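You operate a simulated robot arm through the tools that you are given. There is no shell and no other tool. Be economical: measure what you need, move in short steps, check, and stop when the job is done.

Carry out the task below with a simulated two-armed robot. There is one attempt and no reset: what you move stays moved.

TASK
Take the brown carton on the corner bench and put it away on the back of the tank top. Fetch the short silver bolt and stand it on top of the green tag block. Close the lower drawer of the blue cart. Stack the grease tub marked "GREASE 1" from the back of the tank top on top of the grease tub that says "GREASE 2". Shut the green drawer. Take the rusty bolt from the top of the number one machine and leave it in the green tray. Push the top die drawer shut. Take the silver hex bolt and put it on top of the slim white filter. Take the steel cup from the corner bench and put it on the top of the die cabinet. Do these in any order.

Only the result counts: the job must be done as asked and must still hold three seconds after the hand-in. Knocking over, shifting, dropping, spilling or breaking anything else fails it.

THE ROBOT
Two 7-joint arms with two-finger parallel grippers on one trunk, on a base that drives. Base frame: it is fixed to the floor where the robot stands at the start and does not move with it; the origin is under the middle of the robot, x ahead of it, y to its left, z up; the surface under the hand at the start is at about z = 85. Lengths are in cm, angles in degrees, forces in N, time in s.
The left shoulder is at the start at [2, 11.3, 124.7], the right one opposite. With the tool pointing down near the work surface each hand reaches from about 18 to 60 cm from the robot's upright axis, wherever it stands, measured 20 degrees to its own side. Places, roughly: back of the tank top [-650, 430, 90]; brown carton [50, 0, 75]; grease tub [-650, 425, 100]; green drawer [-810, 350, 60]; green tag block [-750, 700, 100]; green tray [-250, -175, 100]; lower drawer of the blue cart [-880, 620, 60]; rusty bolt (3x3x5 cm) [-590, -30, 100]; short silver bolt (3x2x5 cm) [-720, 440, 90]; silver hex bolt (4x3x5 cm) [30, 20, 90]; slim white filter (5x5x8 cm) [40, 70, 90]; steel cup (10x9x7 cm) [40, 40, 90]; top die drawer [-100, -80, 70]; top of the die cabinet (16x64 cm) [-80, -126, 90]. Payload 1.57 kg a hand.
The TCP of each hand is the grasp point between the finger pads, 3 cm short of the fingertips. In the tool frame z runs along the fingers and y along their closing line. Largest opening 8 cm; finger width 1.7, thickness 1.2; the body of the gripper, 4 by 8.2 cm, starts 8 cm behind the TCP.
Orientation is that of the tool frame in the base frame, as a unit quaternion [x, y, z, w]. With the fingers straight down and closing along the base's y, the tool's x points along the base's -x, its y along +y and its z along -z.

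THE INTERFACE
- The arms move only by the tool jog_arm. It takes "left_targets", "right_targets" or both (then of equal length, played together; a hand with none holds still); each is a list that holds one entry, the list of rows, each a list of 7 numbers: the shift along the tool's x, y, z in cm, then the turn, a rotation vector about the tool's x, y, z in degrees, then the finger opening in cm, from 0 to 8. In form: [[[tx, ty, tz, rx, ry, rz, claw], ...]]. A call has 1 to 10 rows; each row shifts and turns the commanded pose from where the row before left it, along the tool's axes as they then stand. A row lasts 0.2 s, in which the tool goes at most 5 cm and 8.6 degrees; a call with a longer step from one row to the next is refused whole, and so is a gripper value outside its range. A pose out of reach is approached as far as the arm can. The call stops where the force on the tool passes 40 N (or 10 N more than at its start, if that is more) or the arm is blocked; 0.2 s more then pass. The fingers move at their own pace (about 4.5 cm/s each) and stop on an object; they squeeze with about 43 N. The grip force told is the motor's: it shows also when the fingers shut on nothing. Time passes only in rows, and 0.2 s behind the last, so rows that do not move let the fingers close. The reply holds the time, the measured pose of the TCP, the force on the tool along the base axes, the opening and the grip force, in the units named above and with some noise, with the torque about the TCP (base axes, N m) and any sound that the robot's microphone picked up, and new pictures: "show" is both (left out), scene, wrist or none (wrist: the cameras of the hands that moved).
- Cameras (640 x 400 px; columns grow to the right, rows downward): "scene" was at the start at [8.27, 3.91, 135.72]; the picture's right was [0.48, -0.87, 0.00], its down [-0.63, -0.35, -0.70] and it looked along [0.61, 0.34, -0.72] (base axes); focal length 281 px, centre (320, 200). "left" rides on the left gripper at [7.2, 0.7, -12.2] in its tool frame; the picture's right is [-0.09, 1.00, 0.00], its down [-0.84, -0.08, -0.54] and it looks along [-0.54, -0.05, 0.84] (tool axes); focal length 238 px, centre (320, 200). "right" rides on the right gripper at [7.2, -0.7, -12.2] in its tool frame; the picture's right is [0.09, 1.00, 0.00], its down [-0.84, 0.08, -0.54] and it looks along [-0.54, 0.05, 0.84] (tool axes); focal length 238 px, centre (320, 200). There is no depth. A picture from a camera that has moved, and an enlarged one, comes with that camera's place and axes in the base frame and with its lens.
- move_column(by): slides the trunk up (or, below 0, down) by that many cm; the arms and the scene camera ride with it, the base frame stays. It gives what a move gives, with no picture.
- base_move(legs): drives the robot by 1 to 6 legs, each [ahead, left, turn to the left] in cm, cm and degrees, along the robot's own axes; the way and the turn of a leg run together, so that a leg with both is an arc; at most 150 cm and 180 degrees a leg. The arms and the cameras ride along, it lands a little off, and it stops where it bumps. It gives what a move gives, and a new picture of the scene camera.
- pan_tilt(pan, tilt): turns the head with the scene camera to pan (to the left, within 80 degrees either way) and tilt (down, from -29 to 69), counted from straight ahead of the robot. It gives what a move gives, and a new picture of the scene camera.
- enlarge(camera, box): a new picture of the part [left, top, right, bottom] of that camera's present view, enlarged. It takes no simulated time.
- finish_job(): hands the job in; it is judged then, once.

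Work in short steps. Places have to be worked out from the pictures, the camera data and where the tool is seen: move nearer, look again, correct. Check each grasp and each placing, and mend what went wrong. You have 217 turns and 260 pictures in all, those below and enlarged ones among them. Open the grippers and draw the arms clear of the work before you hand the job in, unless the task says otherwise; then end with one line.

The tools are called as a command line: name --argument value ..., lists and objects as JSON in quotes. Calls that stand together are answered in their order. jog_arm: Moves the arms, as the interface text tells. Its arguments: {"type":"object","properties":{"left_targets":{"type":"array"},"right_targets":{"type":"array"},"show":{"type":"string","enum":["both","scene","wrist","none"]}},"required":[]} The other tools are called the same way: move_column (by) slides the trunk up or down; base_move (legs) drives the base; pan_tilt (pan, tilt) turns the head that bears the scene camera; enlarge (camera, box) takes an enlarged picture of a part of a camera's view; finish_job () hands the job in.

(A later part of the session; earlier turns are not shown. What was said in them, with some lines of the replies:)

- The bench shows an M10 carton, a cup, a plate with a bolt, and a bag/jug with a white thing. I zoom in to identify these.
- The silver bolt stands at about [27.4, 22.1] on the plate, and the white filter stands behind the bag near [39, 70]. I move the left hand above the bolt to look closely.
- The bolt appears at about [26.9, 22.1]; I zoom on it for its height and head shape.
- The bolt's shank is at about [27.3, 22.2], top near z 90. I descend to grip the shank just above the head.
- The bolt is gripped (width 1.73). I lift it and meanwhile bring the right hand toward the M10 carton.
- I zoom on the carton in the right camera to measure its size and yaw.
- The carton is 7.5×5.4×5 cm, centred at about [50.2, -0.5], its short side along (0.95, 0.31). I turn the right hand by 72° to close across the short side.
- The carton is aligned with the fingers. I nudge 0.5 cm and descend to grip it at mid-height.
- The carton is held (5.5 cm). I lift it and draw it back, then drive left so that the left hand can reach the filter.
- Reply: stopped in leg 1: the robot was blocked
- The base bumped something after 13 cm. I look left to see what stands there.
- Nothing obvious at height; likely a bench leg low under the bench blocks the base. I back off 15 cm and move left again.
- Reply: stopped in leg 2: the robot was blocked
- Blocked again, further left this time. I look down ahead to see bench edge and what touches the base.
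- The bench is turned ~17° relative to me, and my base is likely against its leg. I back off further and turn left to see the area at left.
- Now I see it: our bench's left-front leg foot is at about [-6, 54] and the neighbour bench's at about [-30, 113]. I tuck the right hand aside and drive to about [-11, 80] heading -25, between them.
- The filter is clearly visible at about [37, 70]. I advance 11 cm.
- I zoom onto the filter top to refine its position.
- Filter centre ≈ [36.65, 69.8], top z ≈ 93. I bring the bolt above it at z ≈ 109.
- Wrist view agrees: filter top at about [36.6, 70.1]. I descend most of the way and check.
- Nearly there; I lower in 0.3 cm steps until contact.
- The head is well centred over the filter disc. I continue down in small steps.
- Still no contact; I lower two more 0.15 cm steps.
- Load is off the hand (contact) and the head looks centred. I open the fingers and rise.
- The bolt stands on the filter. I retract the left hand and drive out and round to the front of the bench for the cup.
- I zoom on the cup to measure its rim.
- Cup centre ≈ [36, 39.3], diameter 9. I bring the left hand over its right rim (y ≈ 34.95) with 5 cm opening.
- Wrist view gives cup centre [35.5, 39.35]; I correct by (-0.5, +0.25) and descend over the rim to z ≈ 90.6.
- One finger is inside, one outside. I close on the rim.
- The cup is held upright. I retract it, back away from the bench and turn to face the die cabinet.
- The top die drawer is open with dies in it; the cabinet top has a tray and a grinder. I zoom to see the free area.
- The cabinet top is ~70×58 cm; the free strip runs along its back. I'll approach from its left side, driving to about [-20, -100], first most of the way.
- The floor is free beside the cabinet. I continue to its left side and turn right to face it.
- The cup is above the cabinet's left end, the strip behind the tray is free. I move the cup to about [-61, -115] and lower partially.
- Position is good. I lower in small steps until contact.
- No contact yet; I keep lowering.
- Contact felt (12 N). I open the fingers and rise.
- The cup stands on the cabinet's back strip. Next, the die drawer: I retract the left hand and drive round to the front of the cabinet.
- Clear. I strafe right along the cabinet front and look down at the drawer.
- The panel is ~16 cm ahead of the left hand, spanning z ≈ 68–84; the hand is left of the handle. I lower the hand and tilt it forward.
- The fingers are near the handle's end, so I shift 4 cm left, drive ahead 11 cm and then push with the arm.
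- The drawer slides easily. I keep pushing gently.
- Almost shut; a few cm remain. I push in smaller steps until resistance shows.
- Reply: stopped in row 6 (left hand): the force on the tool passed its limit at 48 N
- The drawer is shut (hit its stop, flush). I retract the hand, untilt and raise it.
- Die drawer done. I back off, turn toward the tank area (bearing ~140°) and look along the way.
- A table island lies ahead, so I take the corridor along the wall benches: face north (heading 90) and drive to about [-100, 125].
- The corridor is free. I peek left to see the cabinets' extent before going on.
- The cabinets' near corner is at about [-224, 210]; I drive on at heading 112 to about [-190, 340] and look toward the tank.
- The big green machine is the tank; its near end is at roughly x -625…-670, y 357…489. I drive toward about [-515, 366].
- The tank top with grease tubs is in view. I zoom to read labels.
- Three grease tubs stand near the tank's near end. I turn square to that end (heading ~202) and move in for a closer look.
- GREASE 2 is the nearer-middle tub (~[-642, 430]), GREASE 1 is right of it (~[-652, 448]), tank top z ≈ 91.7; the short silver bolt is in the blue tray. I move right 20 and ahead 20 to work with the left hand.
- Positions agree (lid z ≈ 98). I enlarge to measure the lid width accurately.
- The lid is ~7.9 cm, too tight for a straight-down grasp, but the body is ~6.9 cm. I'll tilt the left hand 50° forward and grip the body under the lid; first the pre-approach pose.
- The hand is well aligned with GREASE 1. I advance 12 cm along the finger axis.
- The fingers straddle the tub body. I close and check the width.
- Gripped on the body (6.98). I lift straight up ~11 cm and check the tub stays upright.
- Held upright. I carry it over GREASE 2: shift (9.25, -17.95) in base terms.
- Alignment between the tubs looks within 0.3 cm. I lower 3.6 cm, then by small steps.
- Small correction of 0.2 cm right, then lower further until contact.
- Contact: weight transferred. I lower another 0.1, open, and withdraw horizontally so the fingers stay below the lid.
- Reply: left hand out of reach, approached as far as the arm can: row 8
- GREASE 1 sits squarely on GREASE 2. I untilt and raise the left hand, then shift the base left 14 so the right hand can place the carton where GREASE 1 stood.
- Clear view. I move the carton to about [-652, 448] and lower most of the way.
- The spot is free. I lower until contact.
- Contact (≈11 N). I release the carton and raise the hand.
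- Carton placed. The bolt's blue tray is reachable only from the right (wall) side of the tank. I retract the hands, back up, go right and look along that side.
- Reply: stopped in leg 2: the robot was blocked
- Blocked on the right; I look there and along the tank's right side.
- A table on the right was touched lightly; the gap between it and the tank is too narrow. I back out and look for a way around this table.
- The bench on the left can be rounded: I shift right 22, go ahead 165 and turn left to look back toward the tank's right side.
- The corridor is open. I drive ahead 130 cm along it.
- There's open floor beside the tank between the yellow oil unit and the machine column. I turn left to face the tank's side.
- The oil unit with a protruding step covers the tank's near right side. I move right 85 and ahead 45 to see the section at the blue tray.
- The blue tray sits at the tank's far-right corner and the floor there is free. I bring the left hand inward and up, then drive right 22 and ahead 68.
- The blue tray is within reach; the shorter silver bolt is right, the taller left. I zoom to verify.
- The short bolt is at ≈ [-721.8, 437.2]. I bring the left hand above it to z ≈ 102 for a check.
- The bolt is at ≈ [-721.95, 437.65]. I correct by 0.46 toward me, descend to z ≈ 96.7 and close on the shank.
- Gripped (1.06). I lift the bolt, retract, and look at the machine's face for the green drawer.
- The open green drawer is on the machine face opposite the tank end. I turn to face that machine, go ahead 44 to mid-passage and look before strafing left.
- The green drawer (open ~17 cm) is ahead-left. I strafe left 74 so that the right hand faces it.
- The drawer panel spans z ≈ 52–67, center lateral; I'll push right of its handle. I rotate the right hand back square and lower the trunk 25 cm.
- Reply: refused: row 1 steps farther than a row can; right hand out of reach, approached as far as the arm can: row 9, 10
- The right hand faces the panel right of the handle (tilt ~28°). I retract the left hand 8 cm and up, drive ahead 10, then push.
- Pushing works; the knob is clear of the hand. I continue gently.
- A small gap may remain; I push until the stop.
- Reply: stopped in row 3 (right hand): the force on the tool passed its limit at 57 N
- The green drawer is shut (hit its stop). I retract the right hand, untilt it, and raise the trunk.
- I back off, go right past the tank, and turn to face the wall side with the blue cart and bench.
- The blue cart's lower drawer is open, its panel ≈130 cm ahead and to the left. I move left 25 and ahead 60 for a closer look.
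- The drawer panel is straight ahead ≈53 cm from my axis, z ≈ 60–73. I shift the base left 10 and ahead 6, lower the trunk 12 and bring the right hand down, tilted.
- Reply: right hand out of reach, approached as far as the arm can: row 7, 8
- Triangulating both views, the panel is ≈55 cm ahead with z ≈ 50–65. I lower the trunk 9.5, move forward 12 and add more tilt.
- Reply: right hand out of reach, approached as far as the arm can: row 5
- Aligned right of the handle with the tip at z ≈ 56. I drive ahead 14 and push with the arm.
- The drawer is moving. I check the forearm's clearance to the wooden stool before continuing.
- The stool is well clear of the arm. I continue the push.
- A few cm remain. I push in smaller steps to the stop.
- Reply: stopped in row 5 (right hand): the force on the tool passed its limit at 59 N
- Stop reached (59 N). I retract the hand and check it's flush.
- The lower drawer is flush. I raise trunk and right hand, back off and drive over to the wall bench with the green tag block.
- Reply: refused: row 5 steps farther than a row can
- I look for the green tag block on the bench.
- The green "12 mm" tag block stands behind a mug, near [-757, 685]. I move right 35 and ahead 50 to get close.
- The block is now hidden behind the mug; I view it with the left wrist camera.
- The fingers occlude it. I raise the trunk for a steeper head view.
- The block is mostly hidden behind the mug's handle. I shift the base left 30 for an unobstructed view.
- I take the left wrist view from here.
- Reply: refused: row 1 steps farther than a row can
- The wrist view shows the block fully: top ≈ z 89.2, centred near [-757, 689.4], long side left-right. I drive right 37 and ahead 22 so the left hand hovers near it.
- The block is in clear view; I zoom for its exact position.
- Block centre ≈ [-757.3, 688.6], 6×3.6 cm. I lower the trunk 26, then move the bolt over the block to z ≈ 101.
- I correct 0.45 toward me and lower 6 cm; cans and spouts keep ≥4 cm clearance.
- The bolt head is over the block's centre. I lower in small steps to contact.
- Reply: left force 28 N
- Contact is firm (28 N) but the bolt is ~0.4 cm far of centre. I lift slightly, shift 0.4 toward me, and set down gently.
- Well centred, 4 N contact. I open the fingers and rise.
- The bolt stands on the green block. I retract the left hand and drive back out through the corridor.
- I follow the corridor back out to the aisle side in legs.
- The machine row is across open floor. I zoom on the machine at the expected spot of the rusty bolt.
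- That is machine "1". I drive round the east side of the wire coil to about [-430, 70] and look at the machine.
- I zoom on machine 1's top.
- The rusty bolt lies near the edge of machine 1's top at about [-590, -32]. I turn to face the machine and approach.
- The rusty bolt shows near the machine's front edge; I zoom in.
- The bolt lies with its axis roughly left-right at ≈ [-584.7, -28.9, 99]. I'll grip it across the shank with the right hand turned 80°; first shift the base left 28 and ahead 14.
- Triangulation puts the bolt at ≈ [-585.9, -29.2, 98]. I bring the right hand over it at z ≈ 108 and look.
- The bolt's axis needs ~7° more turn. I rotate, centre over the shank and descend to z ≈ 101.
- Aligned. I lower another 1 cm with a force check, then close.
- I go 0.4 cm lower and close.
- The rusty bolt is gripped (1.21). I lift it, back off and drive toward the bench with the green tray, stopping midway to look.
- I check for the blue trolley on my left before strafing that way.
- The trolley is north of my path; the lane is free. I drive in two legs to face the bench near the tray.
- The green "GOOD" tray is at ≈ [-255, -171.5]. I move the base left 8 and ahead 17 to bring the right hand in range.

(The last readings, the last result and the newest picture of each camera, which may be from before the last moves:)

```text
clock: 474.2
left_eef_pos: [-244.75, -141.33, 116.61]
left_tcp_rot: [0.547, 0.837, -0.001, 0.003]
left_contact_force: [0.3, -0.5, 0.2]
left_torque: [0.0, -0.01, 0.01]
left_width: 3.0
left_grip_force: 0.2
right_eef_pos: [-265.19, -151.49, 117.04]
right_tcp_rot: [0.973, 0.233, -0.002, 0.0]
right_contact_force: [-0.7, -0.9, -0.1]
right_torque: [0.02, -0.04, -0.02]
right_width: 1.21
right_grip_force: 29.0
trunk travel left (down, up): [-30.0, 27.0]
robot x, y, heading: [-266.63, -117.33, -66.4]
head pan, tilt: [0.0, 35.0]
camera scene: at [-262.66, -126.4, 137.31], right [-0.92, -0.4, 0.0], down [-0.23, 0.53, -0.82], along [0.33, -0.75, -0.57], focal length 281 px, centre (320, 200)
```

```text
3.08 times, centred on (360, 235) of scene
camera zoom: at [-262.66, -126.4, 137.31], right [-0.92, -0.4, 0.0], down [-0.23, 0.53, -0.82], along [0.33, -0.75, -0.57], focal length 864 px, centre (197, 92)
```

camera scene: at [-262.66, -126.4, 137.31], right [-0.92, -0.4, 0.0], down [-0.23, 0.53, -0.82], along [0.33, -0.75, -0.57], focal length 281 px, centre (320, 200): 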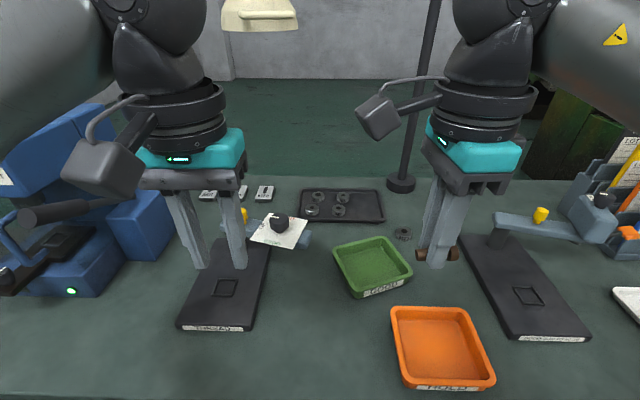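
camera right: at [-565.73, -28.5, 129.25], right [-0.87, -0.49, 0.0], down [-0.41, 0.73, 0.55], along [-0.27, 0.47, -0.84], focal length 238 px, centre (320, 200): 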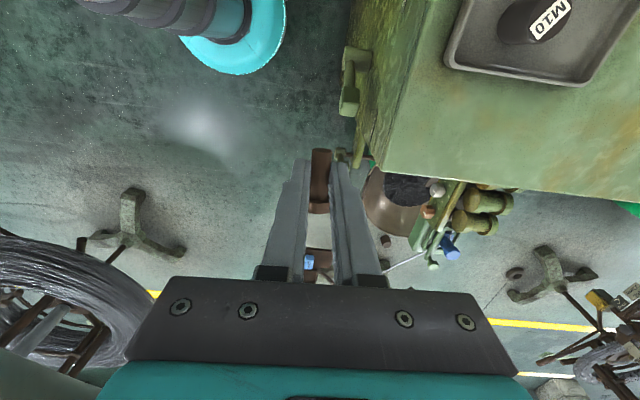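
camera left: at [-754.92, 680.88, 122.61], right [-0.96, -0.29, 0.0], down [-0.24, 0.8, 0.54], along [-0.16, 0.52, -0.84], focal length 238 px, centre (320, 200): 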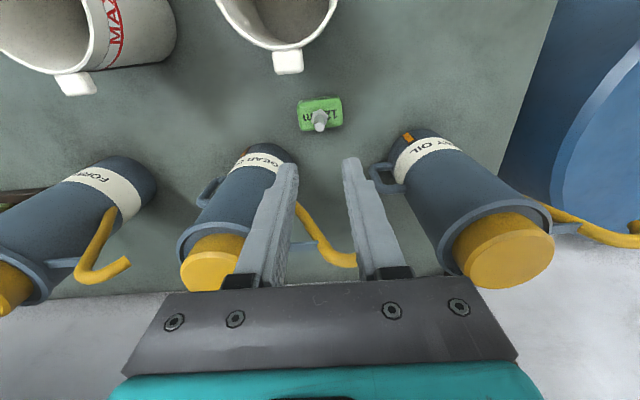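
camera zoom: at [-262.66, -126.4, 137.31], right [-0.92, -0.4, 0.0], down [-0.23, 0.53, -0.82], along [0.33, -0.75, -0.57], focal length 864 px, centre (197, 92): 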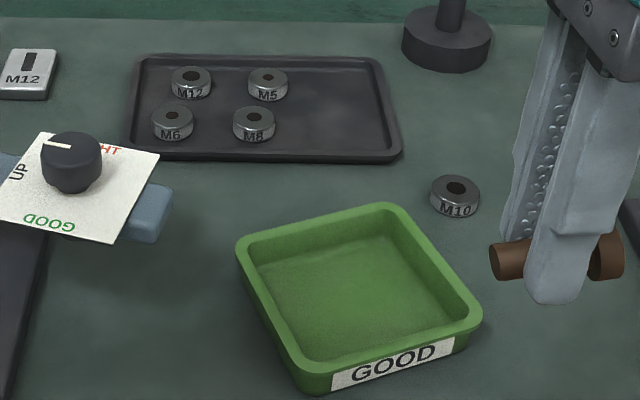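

Tray floor ≈ [-255.9, -169.8, 90]. I move the bolt above it and lower to z ≈ 102.

jog_arm --right_targets '[[[0, 4.1, 0, 0, 0, 0, 0], [0, 4.1, 0, 0, 0, 0, 0], [0, 4.1, 0, 0, 0, 0, 0], [0, 4.1, 0, 0, 0, 0, 0], [0, 4.1, 0, 0, 0, 0, 0], [0, 0, 4.5, 0, 0, 0, 0], [0, 0, 4.5, 0, 0, 0, 0], [0, 0, 4.5, 0, 0, 0, 0], [0, 0, 0, 0, 0, 0, 0]]]' --show "both"

```text
clock: 476.2
left_eef_pos: [-244.88, -141.29, 116.75]
left_tcp_rot: [0.548, 0.837, 0.001, 0.002]
left_contact_force: [-0.5, -0.4, -0.8]
left_torque: [0.0, 0.0, 0.01]
left_width: 2.97
left_grip_force: 0.1
right_eef_pos: [-255.98, -169.58, 103.46]
right_tcp_rot: [0.972, 0.233, -0.002, 0.0]
right_contact_force: [0.2, -0.4, -1.4]
right_torque: [0.0, -0.01, 0.0]
right_width: 1.22
right_grip_force: 29.4
trunk travel left (down, up): [-30.0, 27.0]
robot x, y, heading: [-267.17, -117.6, -66.2]
head pan, tilt: [0.0, 35.0]
camera scene: at [-262.69, -126.3, 137.32], right [-0.92, -0.4, 0.0], down [-0.23, 0.53, -0.82], along [0.33, -0.75, -0.57], focal length 281 px, centre (320, 200)
camera right: at [-249.79, -165.77, 115.83], right [0.53, -0.85, 0.0], down [-0.71, -0.45, 0.55], along [-0.46, -0.29, -0.84], focal length 238 px, centre (320, 200)
```

scene: 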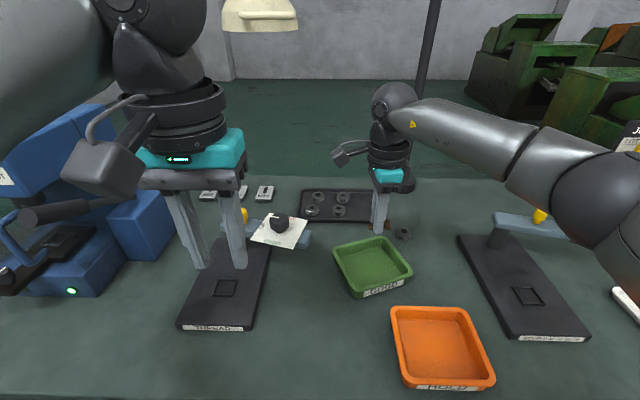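
right: 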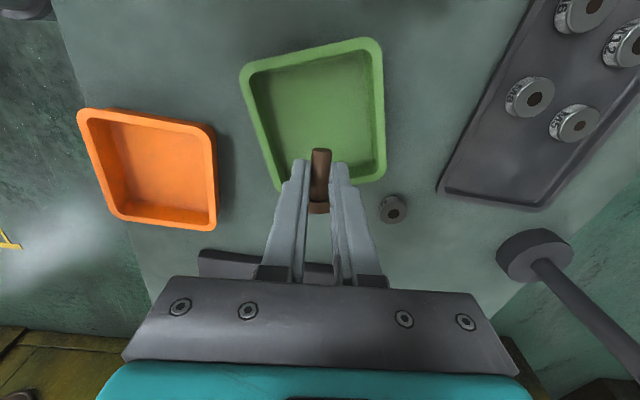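

The bolt is over the tray. I shift 0.8 cm to centre and lower.

jog_arm --right_targets '[[[0.8, 0, 3, 0, 0, 0, 0], [0, 0, 3, 0, 0, 0, 0], [0, 0, 2, 0, 0, 0, 0], [0, 0, 0.8, 0, 0, 0, 0], [0, 0, 0, 0, 0, 0, 0]]]' --show "wrist"

enlarge --camera "scene" --box '[300, 180, 440, 310]'

```text
clock: 477.4
left_eef_pos: [-244.78, -141.27, 116.67]
left_tcp_rot: [0.548, 0.837, 0.001, 0.002]
left_contact_force: [0.5, 0.3, -0.5]
left_torque: [-0.03, 0.05, 0.04]
left_width: 3.05
left_grip_force: 0.0
right_eef_pos: [-255.26, -169.23, 94.55]
right_tcp_rot: [0.973, 0.233, -0.001, 0.0]
right_contact_force: [-0.1, 0.2, -0.7]
right_torque: [0.04, 0.01, -0.02]
right_width: 1.21
right_grip_force: 28.8
trunk travel left (down, up): [-30.0, 27.0]
robot x, y, heading: [-266.8, -116.89, -66.2]
head pan, tilt: [0.0, 35.0]
camera right: at [-249.12, -165.46, 106.85], right [0.53, -0.85, 0.0], down [-0.71, -0.45, 0.55], along [-0.46, -0.29, -0.84], focal length 238 px, centre (320, 200)
```

right: 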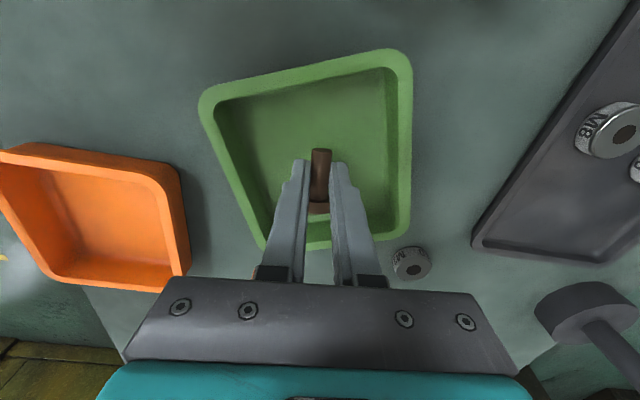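

```text
3.08 times, centred on (370, 245) of scene
camera zoom: at [-262.69, -126.31, 137.32], right [-0.92, -0.4, 0.0], down [-0.23, 0.53, -0.82], along [0.33, -0.75, -0.57], focal length 864 px, centre (166, 62)
```

zoom: 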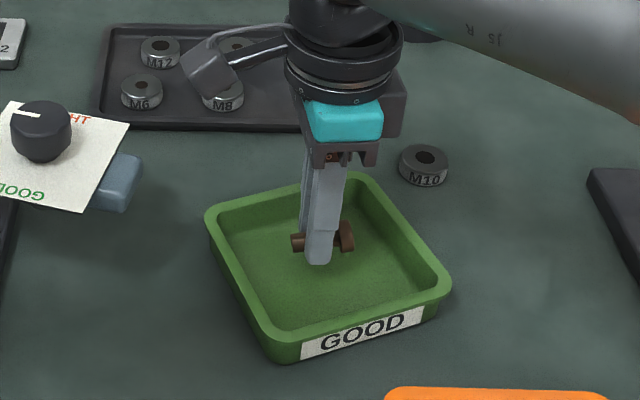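

Inside the tray, still slightly above the floor. I lower in 0.4 cm steps to contact.

jog_arm --right_targets '[[[0, 0, 0.5, 0, 0, 0, 0], [0, 0, 0.4, 0, 0, 0, 0], [0, 0, 0, 0, 0, 0, 0]]]' --show "none"

jog_arm --right_targets '[[[0, 0, 0.4, 0, 0, 0, 0], [0, 0, 0.3, 0, 0, 0, 0], [0, 0, 0, 0, 0, 0, 0]]]' --show "none"

```text
clock: 478.2
left_eef_pos: [-244.81, -141.33, 116.63]
left_tcp_rot: [0.547, 0.837, 0.0, 0.002]
left_contact_force: [-0.2, -0.4, -0.2]
left_torque: [0.02, 0.0, 0.02]
left_width: 3.01
left_grip_force: 0.1
right_eef_pos: [-255.34, -169.32, 93.63]
right_tcp_rot: [0.972, 0.234, -0.003, 0.0]
right_contact_force: [0.4, -1.1, -1.0]
right_torque: [-0.03, -0.03, 0.0]
right_width: 1.21
right_grip_force: 29.4
trunk travel left (down, up): [-30.0, 27.0]
robot x, y, heading: [-267.04, -117.27, -66.1]
head pan, tilt: [0.0, 35.0]
```

```text
clock: 479.0
left_eef_pos: [-244.77, -141.27, 116.66]
left_tcp_rot: [0.548, 0.837, 0.0, 0.002]
left_contact_force: [1.6, 0.2, -0.6]
left_torque: [-0.02, -0.01, 0.02]
left_width: 2.99
left_grip_force: 0.1
right_eef_pos: [-255.36, -169.42, 93.02]
right_tcp_rot: [0.972, 0.233, -0.002, 0.001]
right_contact_force: [-0.1, -0.6, 0.1]
right_torque: [0.01, 0.01, 0.0]
right_width: 1.19
right_grip_force: 29.5
trunk travel left (down, up): [-30.0, 27.0]
robot x, y, heading: [-267.41, -117.26, -66.6]
head pan, tilt: [0.0, 35.0]
```

Contact begins. I lower 0.15 more, release, and rise.

jog_arm --right_targets '[[[0, 0, 0.15, 0, 0, 0, 0], [0, 0, 0, 0, 0, 0, 1.8], [0, 0, 0, 0, 0, 0, 3.2], [0, 0, 0, 0, 0, 0, 3.2], [0, 0, -3, 0, 0, 0, 3.2], [0, 0, -4.5, 0, 0, 0, 3.2], [0, 0, -4.5, 0, 0, 0, 3.2], [0, 0, -4.5, 0, 0, 0, 3.2]]]' --show "both"

enlarge --camera "scene" --box '[300, 180, 440, 310]'

```text
clock: 480.8
left_eef_pos: [-244.8, -141.24, 116.66]
left_tcp_rot: [0.548, 0.837, 0.001, 0.002]
left_contact_force: [0.3, -0.6, -0.2]
left_torque: [0.0, -0.01, -0.03]
left_width: 3.01
left_grip_force: 0.1
right_eef_pos: [-255.35, -169.14, 109.35]
right_tcp_rot: [0.973, 0.233, -0.001, 0.001]
right_contact_force: [0.8, 0.6, -0.9]
right_torque: [-0.02, -0.03, -0.03]
right_width: 3.19
right_grip_force: 0.0
trunk travel left (down, up): [-30.0, 27.0]
robot x, y, heading: [-266.53, -117.25, -66.3]
head pan, tilt: [0.0, 35.0]
camera scene: at [-262.68, -126.27, 137.32], right [-0.92, -0.4, 0.0], down [-0.23, 0.52, -0.82], along [0.33, -0.75, -0.57], focal length 281 px, centre (320, 200)
camera right: at [-249.06, -165.33, 121.66], right [0.53, -0.85, 0.0], down [-0.71, -0.45, 0.55], along [-0.46, -0.29, -0.84], focal length 238 px, centre (320, 200)
```

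scene: 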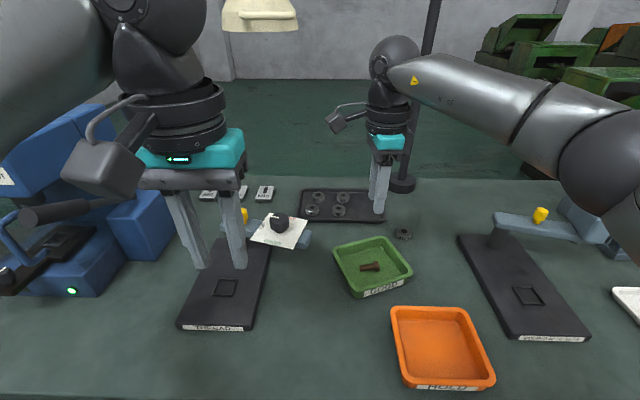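
right: 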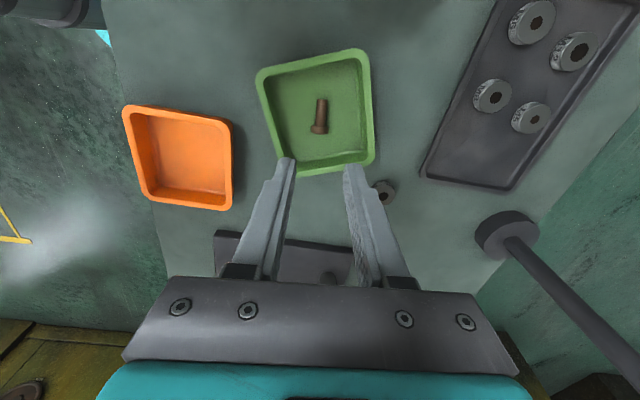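

```text
3.08 times, centred on (370, 245) of scene
camera zoom: at [-262.68, -126.27, 137.32], right [-0.92, -0.4, 0.0], down [-0.23, 0.52, -0.82], along [0.33, -0.75, -0.57], focal length 864 px, centre (166, 62)
```

zoom: 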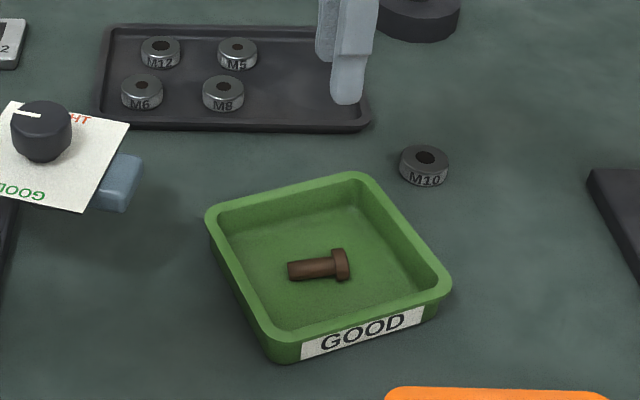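

All nine jobs appear done. I draw the right arm back and back the base away before handing in.

jog_arm --right_targets '[[[0, 0, -4.5, 0, 0, 0, 3.2], [0, -4.5, -1, 0, 0, 0, 3.2], [0, -4.5, 0, 0, 0, 0, 3.2], [0, -4.5, 0, 0, 0, 0, 3.2], [0, -4.5, 0, 0, 0, 0, 5]]]' --show "none"

base_move --legs '[[-35, 0, 0]]'

```text
clock: 482.0
left_eef_pos: [-244.73, -141.3, 116.71]
left_tcp_rot: [0.548, 0.837, 0.001, 0.003]
left_contact_force: [0.7, -0.4, 0.3]
left_torque: [0.03, 0.06, -0.01]
left_width: 2.99
left_grip_force: 0.1
right_eef_pos: [-263.26, -153.0, 114.8]
right_tcp_rot: [0.973, 0.232, -0.003, 0.001]
right_contact_force: [1.5, 0.0, -0.1]
right_torque: [-0.02, 0.01, 0.03]
right_width: 4.99
right_grip_force: 0.1
trunk travel left (down, up): [-30.0, 27.0]
robot x, y, heading: [-266.75, -117.5, -65.8]
head pan, tilt: [0.0, 35.0]
```

```text
clock: 484.3
left_eef_pos: [-258.78, -109.39, 116.62]
left_tcp_rot: [0.548, 0.836, 0.001, 0.002]
left_contact_force: [-1.0, 0.1, 0.8]
left_torque: [-0.01, -0.02, -0.01]
left_width: 3.0
left_grip_force: 0.1
right_eef_pos: [-277.23, -121.23, 114.86]
right_tcp_rot: [0.972, 0.234, -0.001, 0.0]
right_contact_force: [0.9, -0.7, -0.2]
right_torque: [0.01, -0.01, -0.02]
right_width: 4.99
right_grip_force: 0.0
trunk travel left (down, up): [-30.0, 27.0]
robot x, y, heading: [-280.92, -85.27, -66.1]
head pan, tilt: [0.0, 35.0]
camera scene: at [-276.7, -94.4, 137.32], right [-0.92, -0.4, 0.0], down [-0.23, 0.52, -0.82], along [0.33, -0.75, -0.57], focal length 281 px, centre (320, 200)
```

scene: 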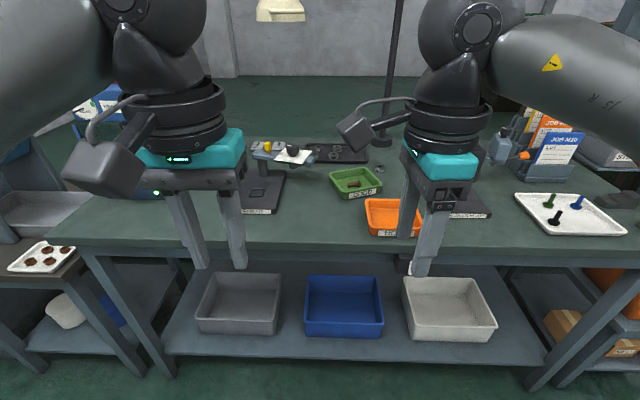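

Everything is in place and both arms are clear, so I hand the job in.

finish_job

```text
The job is handed in.
```

All nine tasks are finished and handed in. Each one looked right in the pictures when I left it; the base bumped twice near the corner bench and once, lightly, against a side table by the tank, and I saw nothing move.
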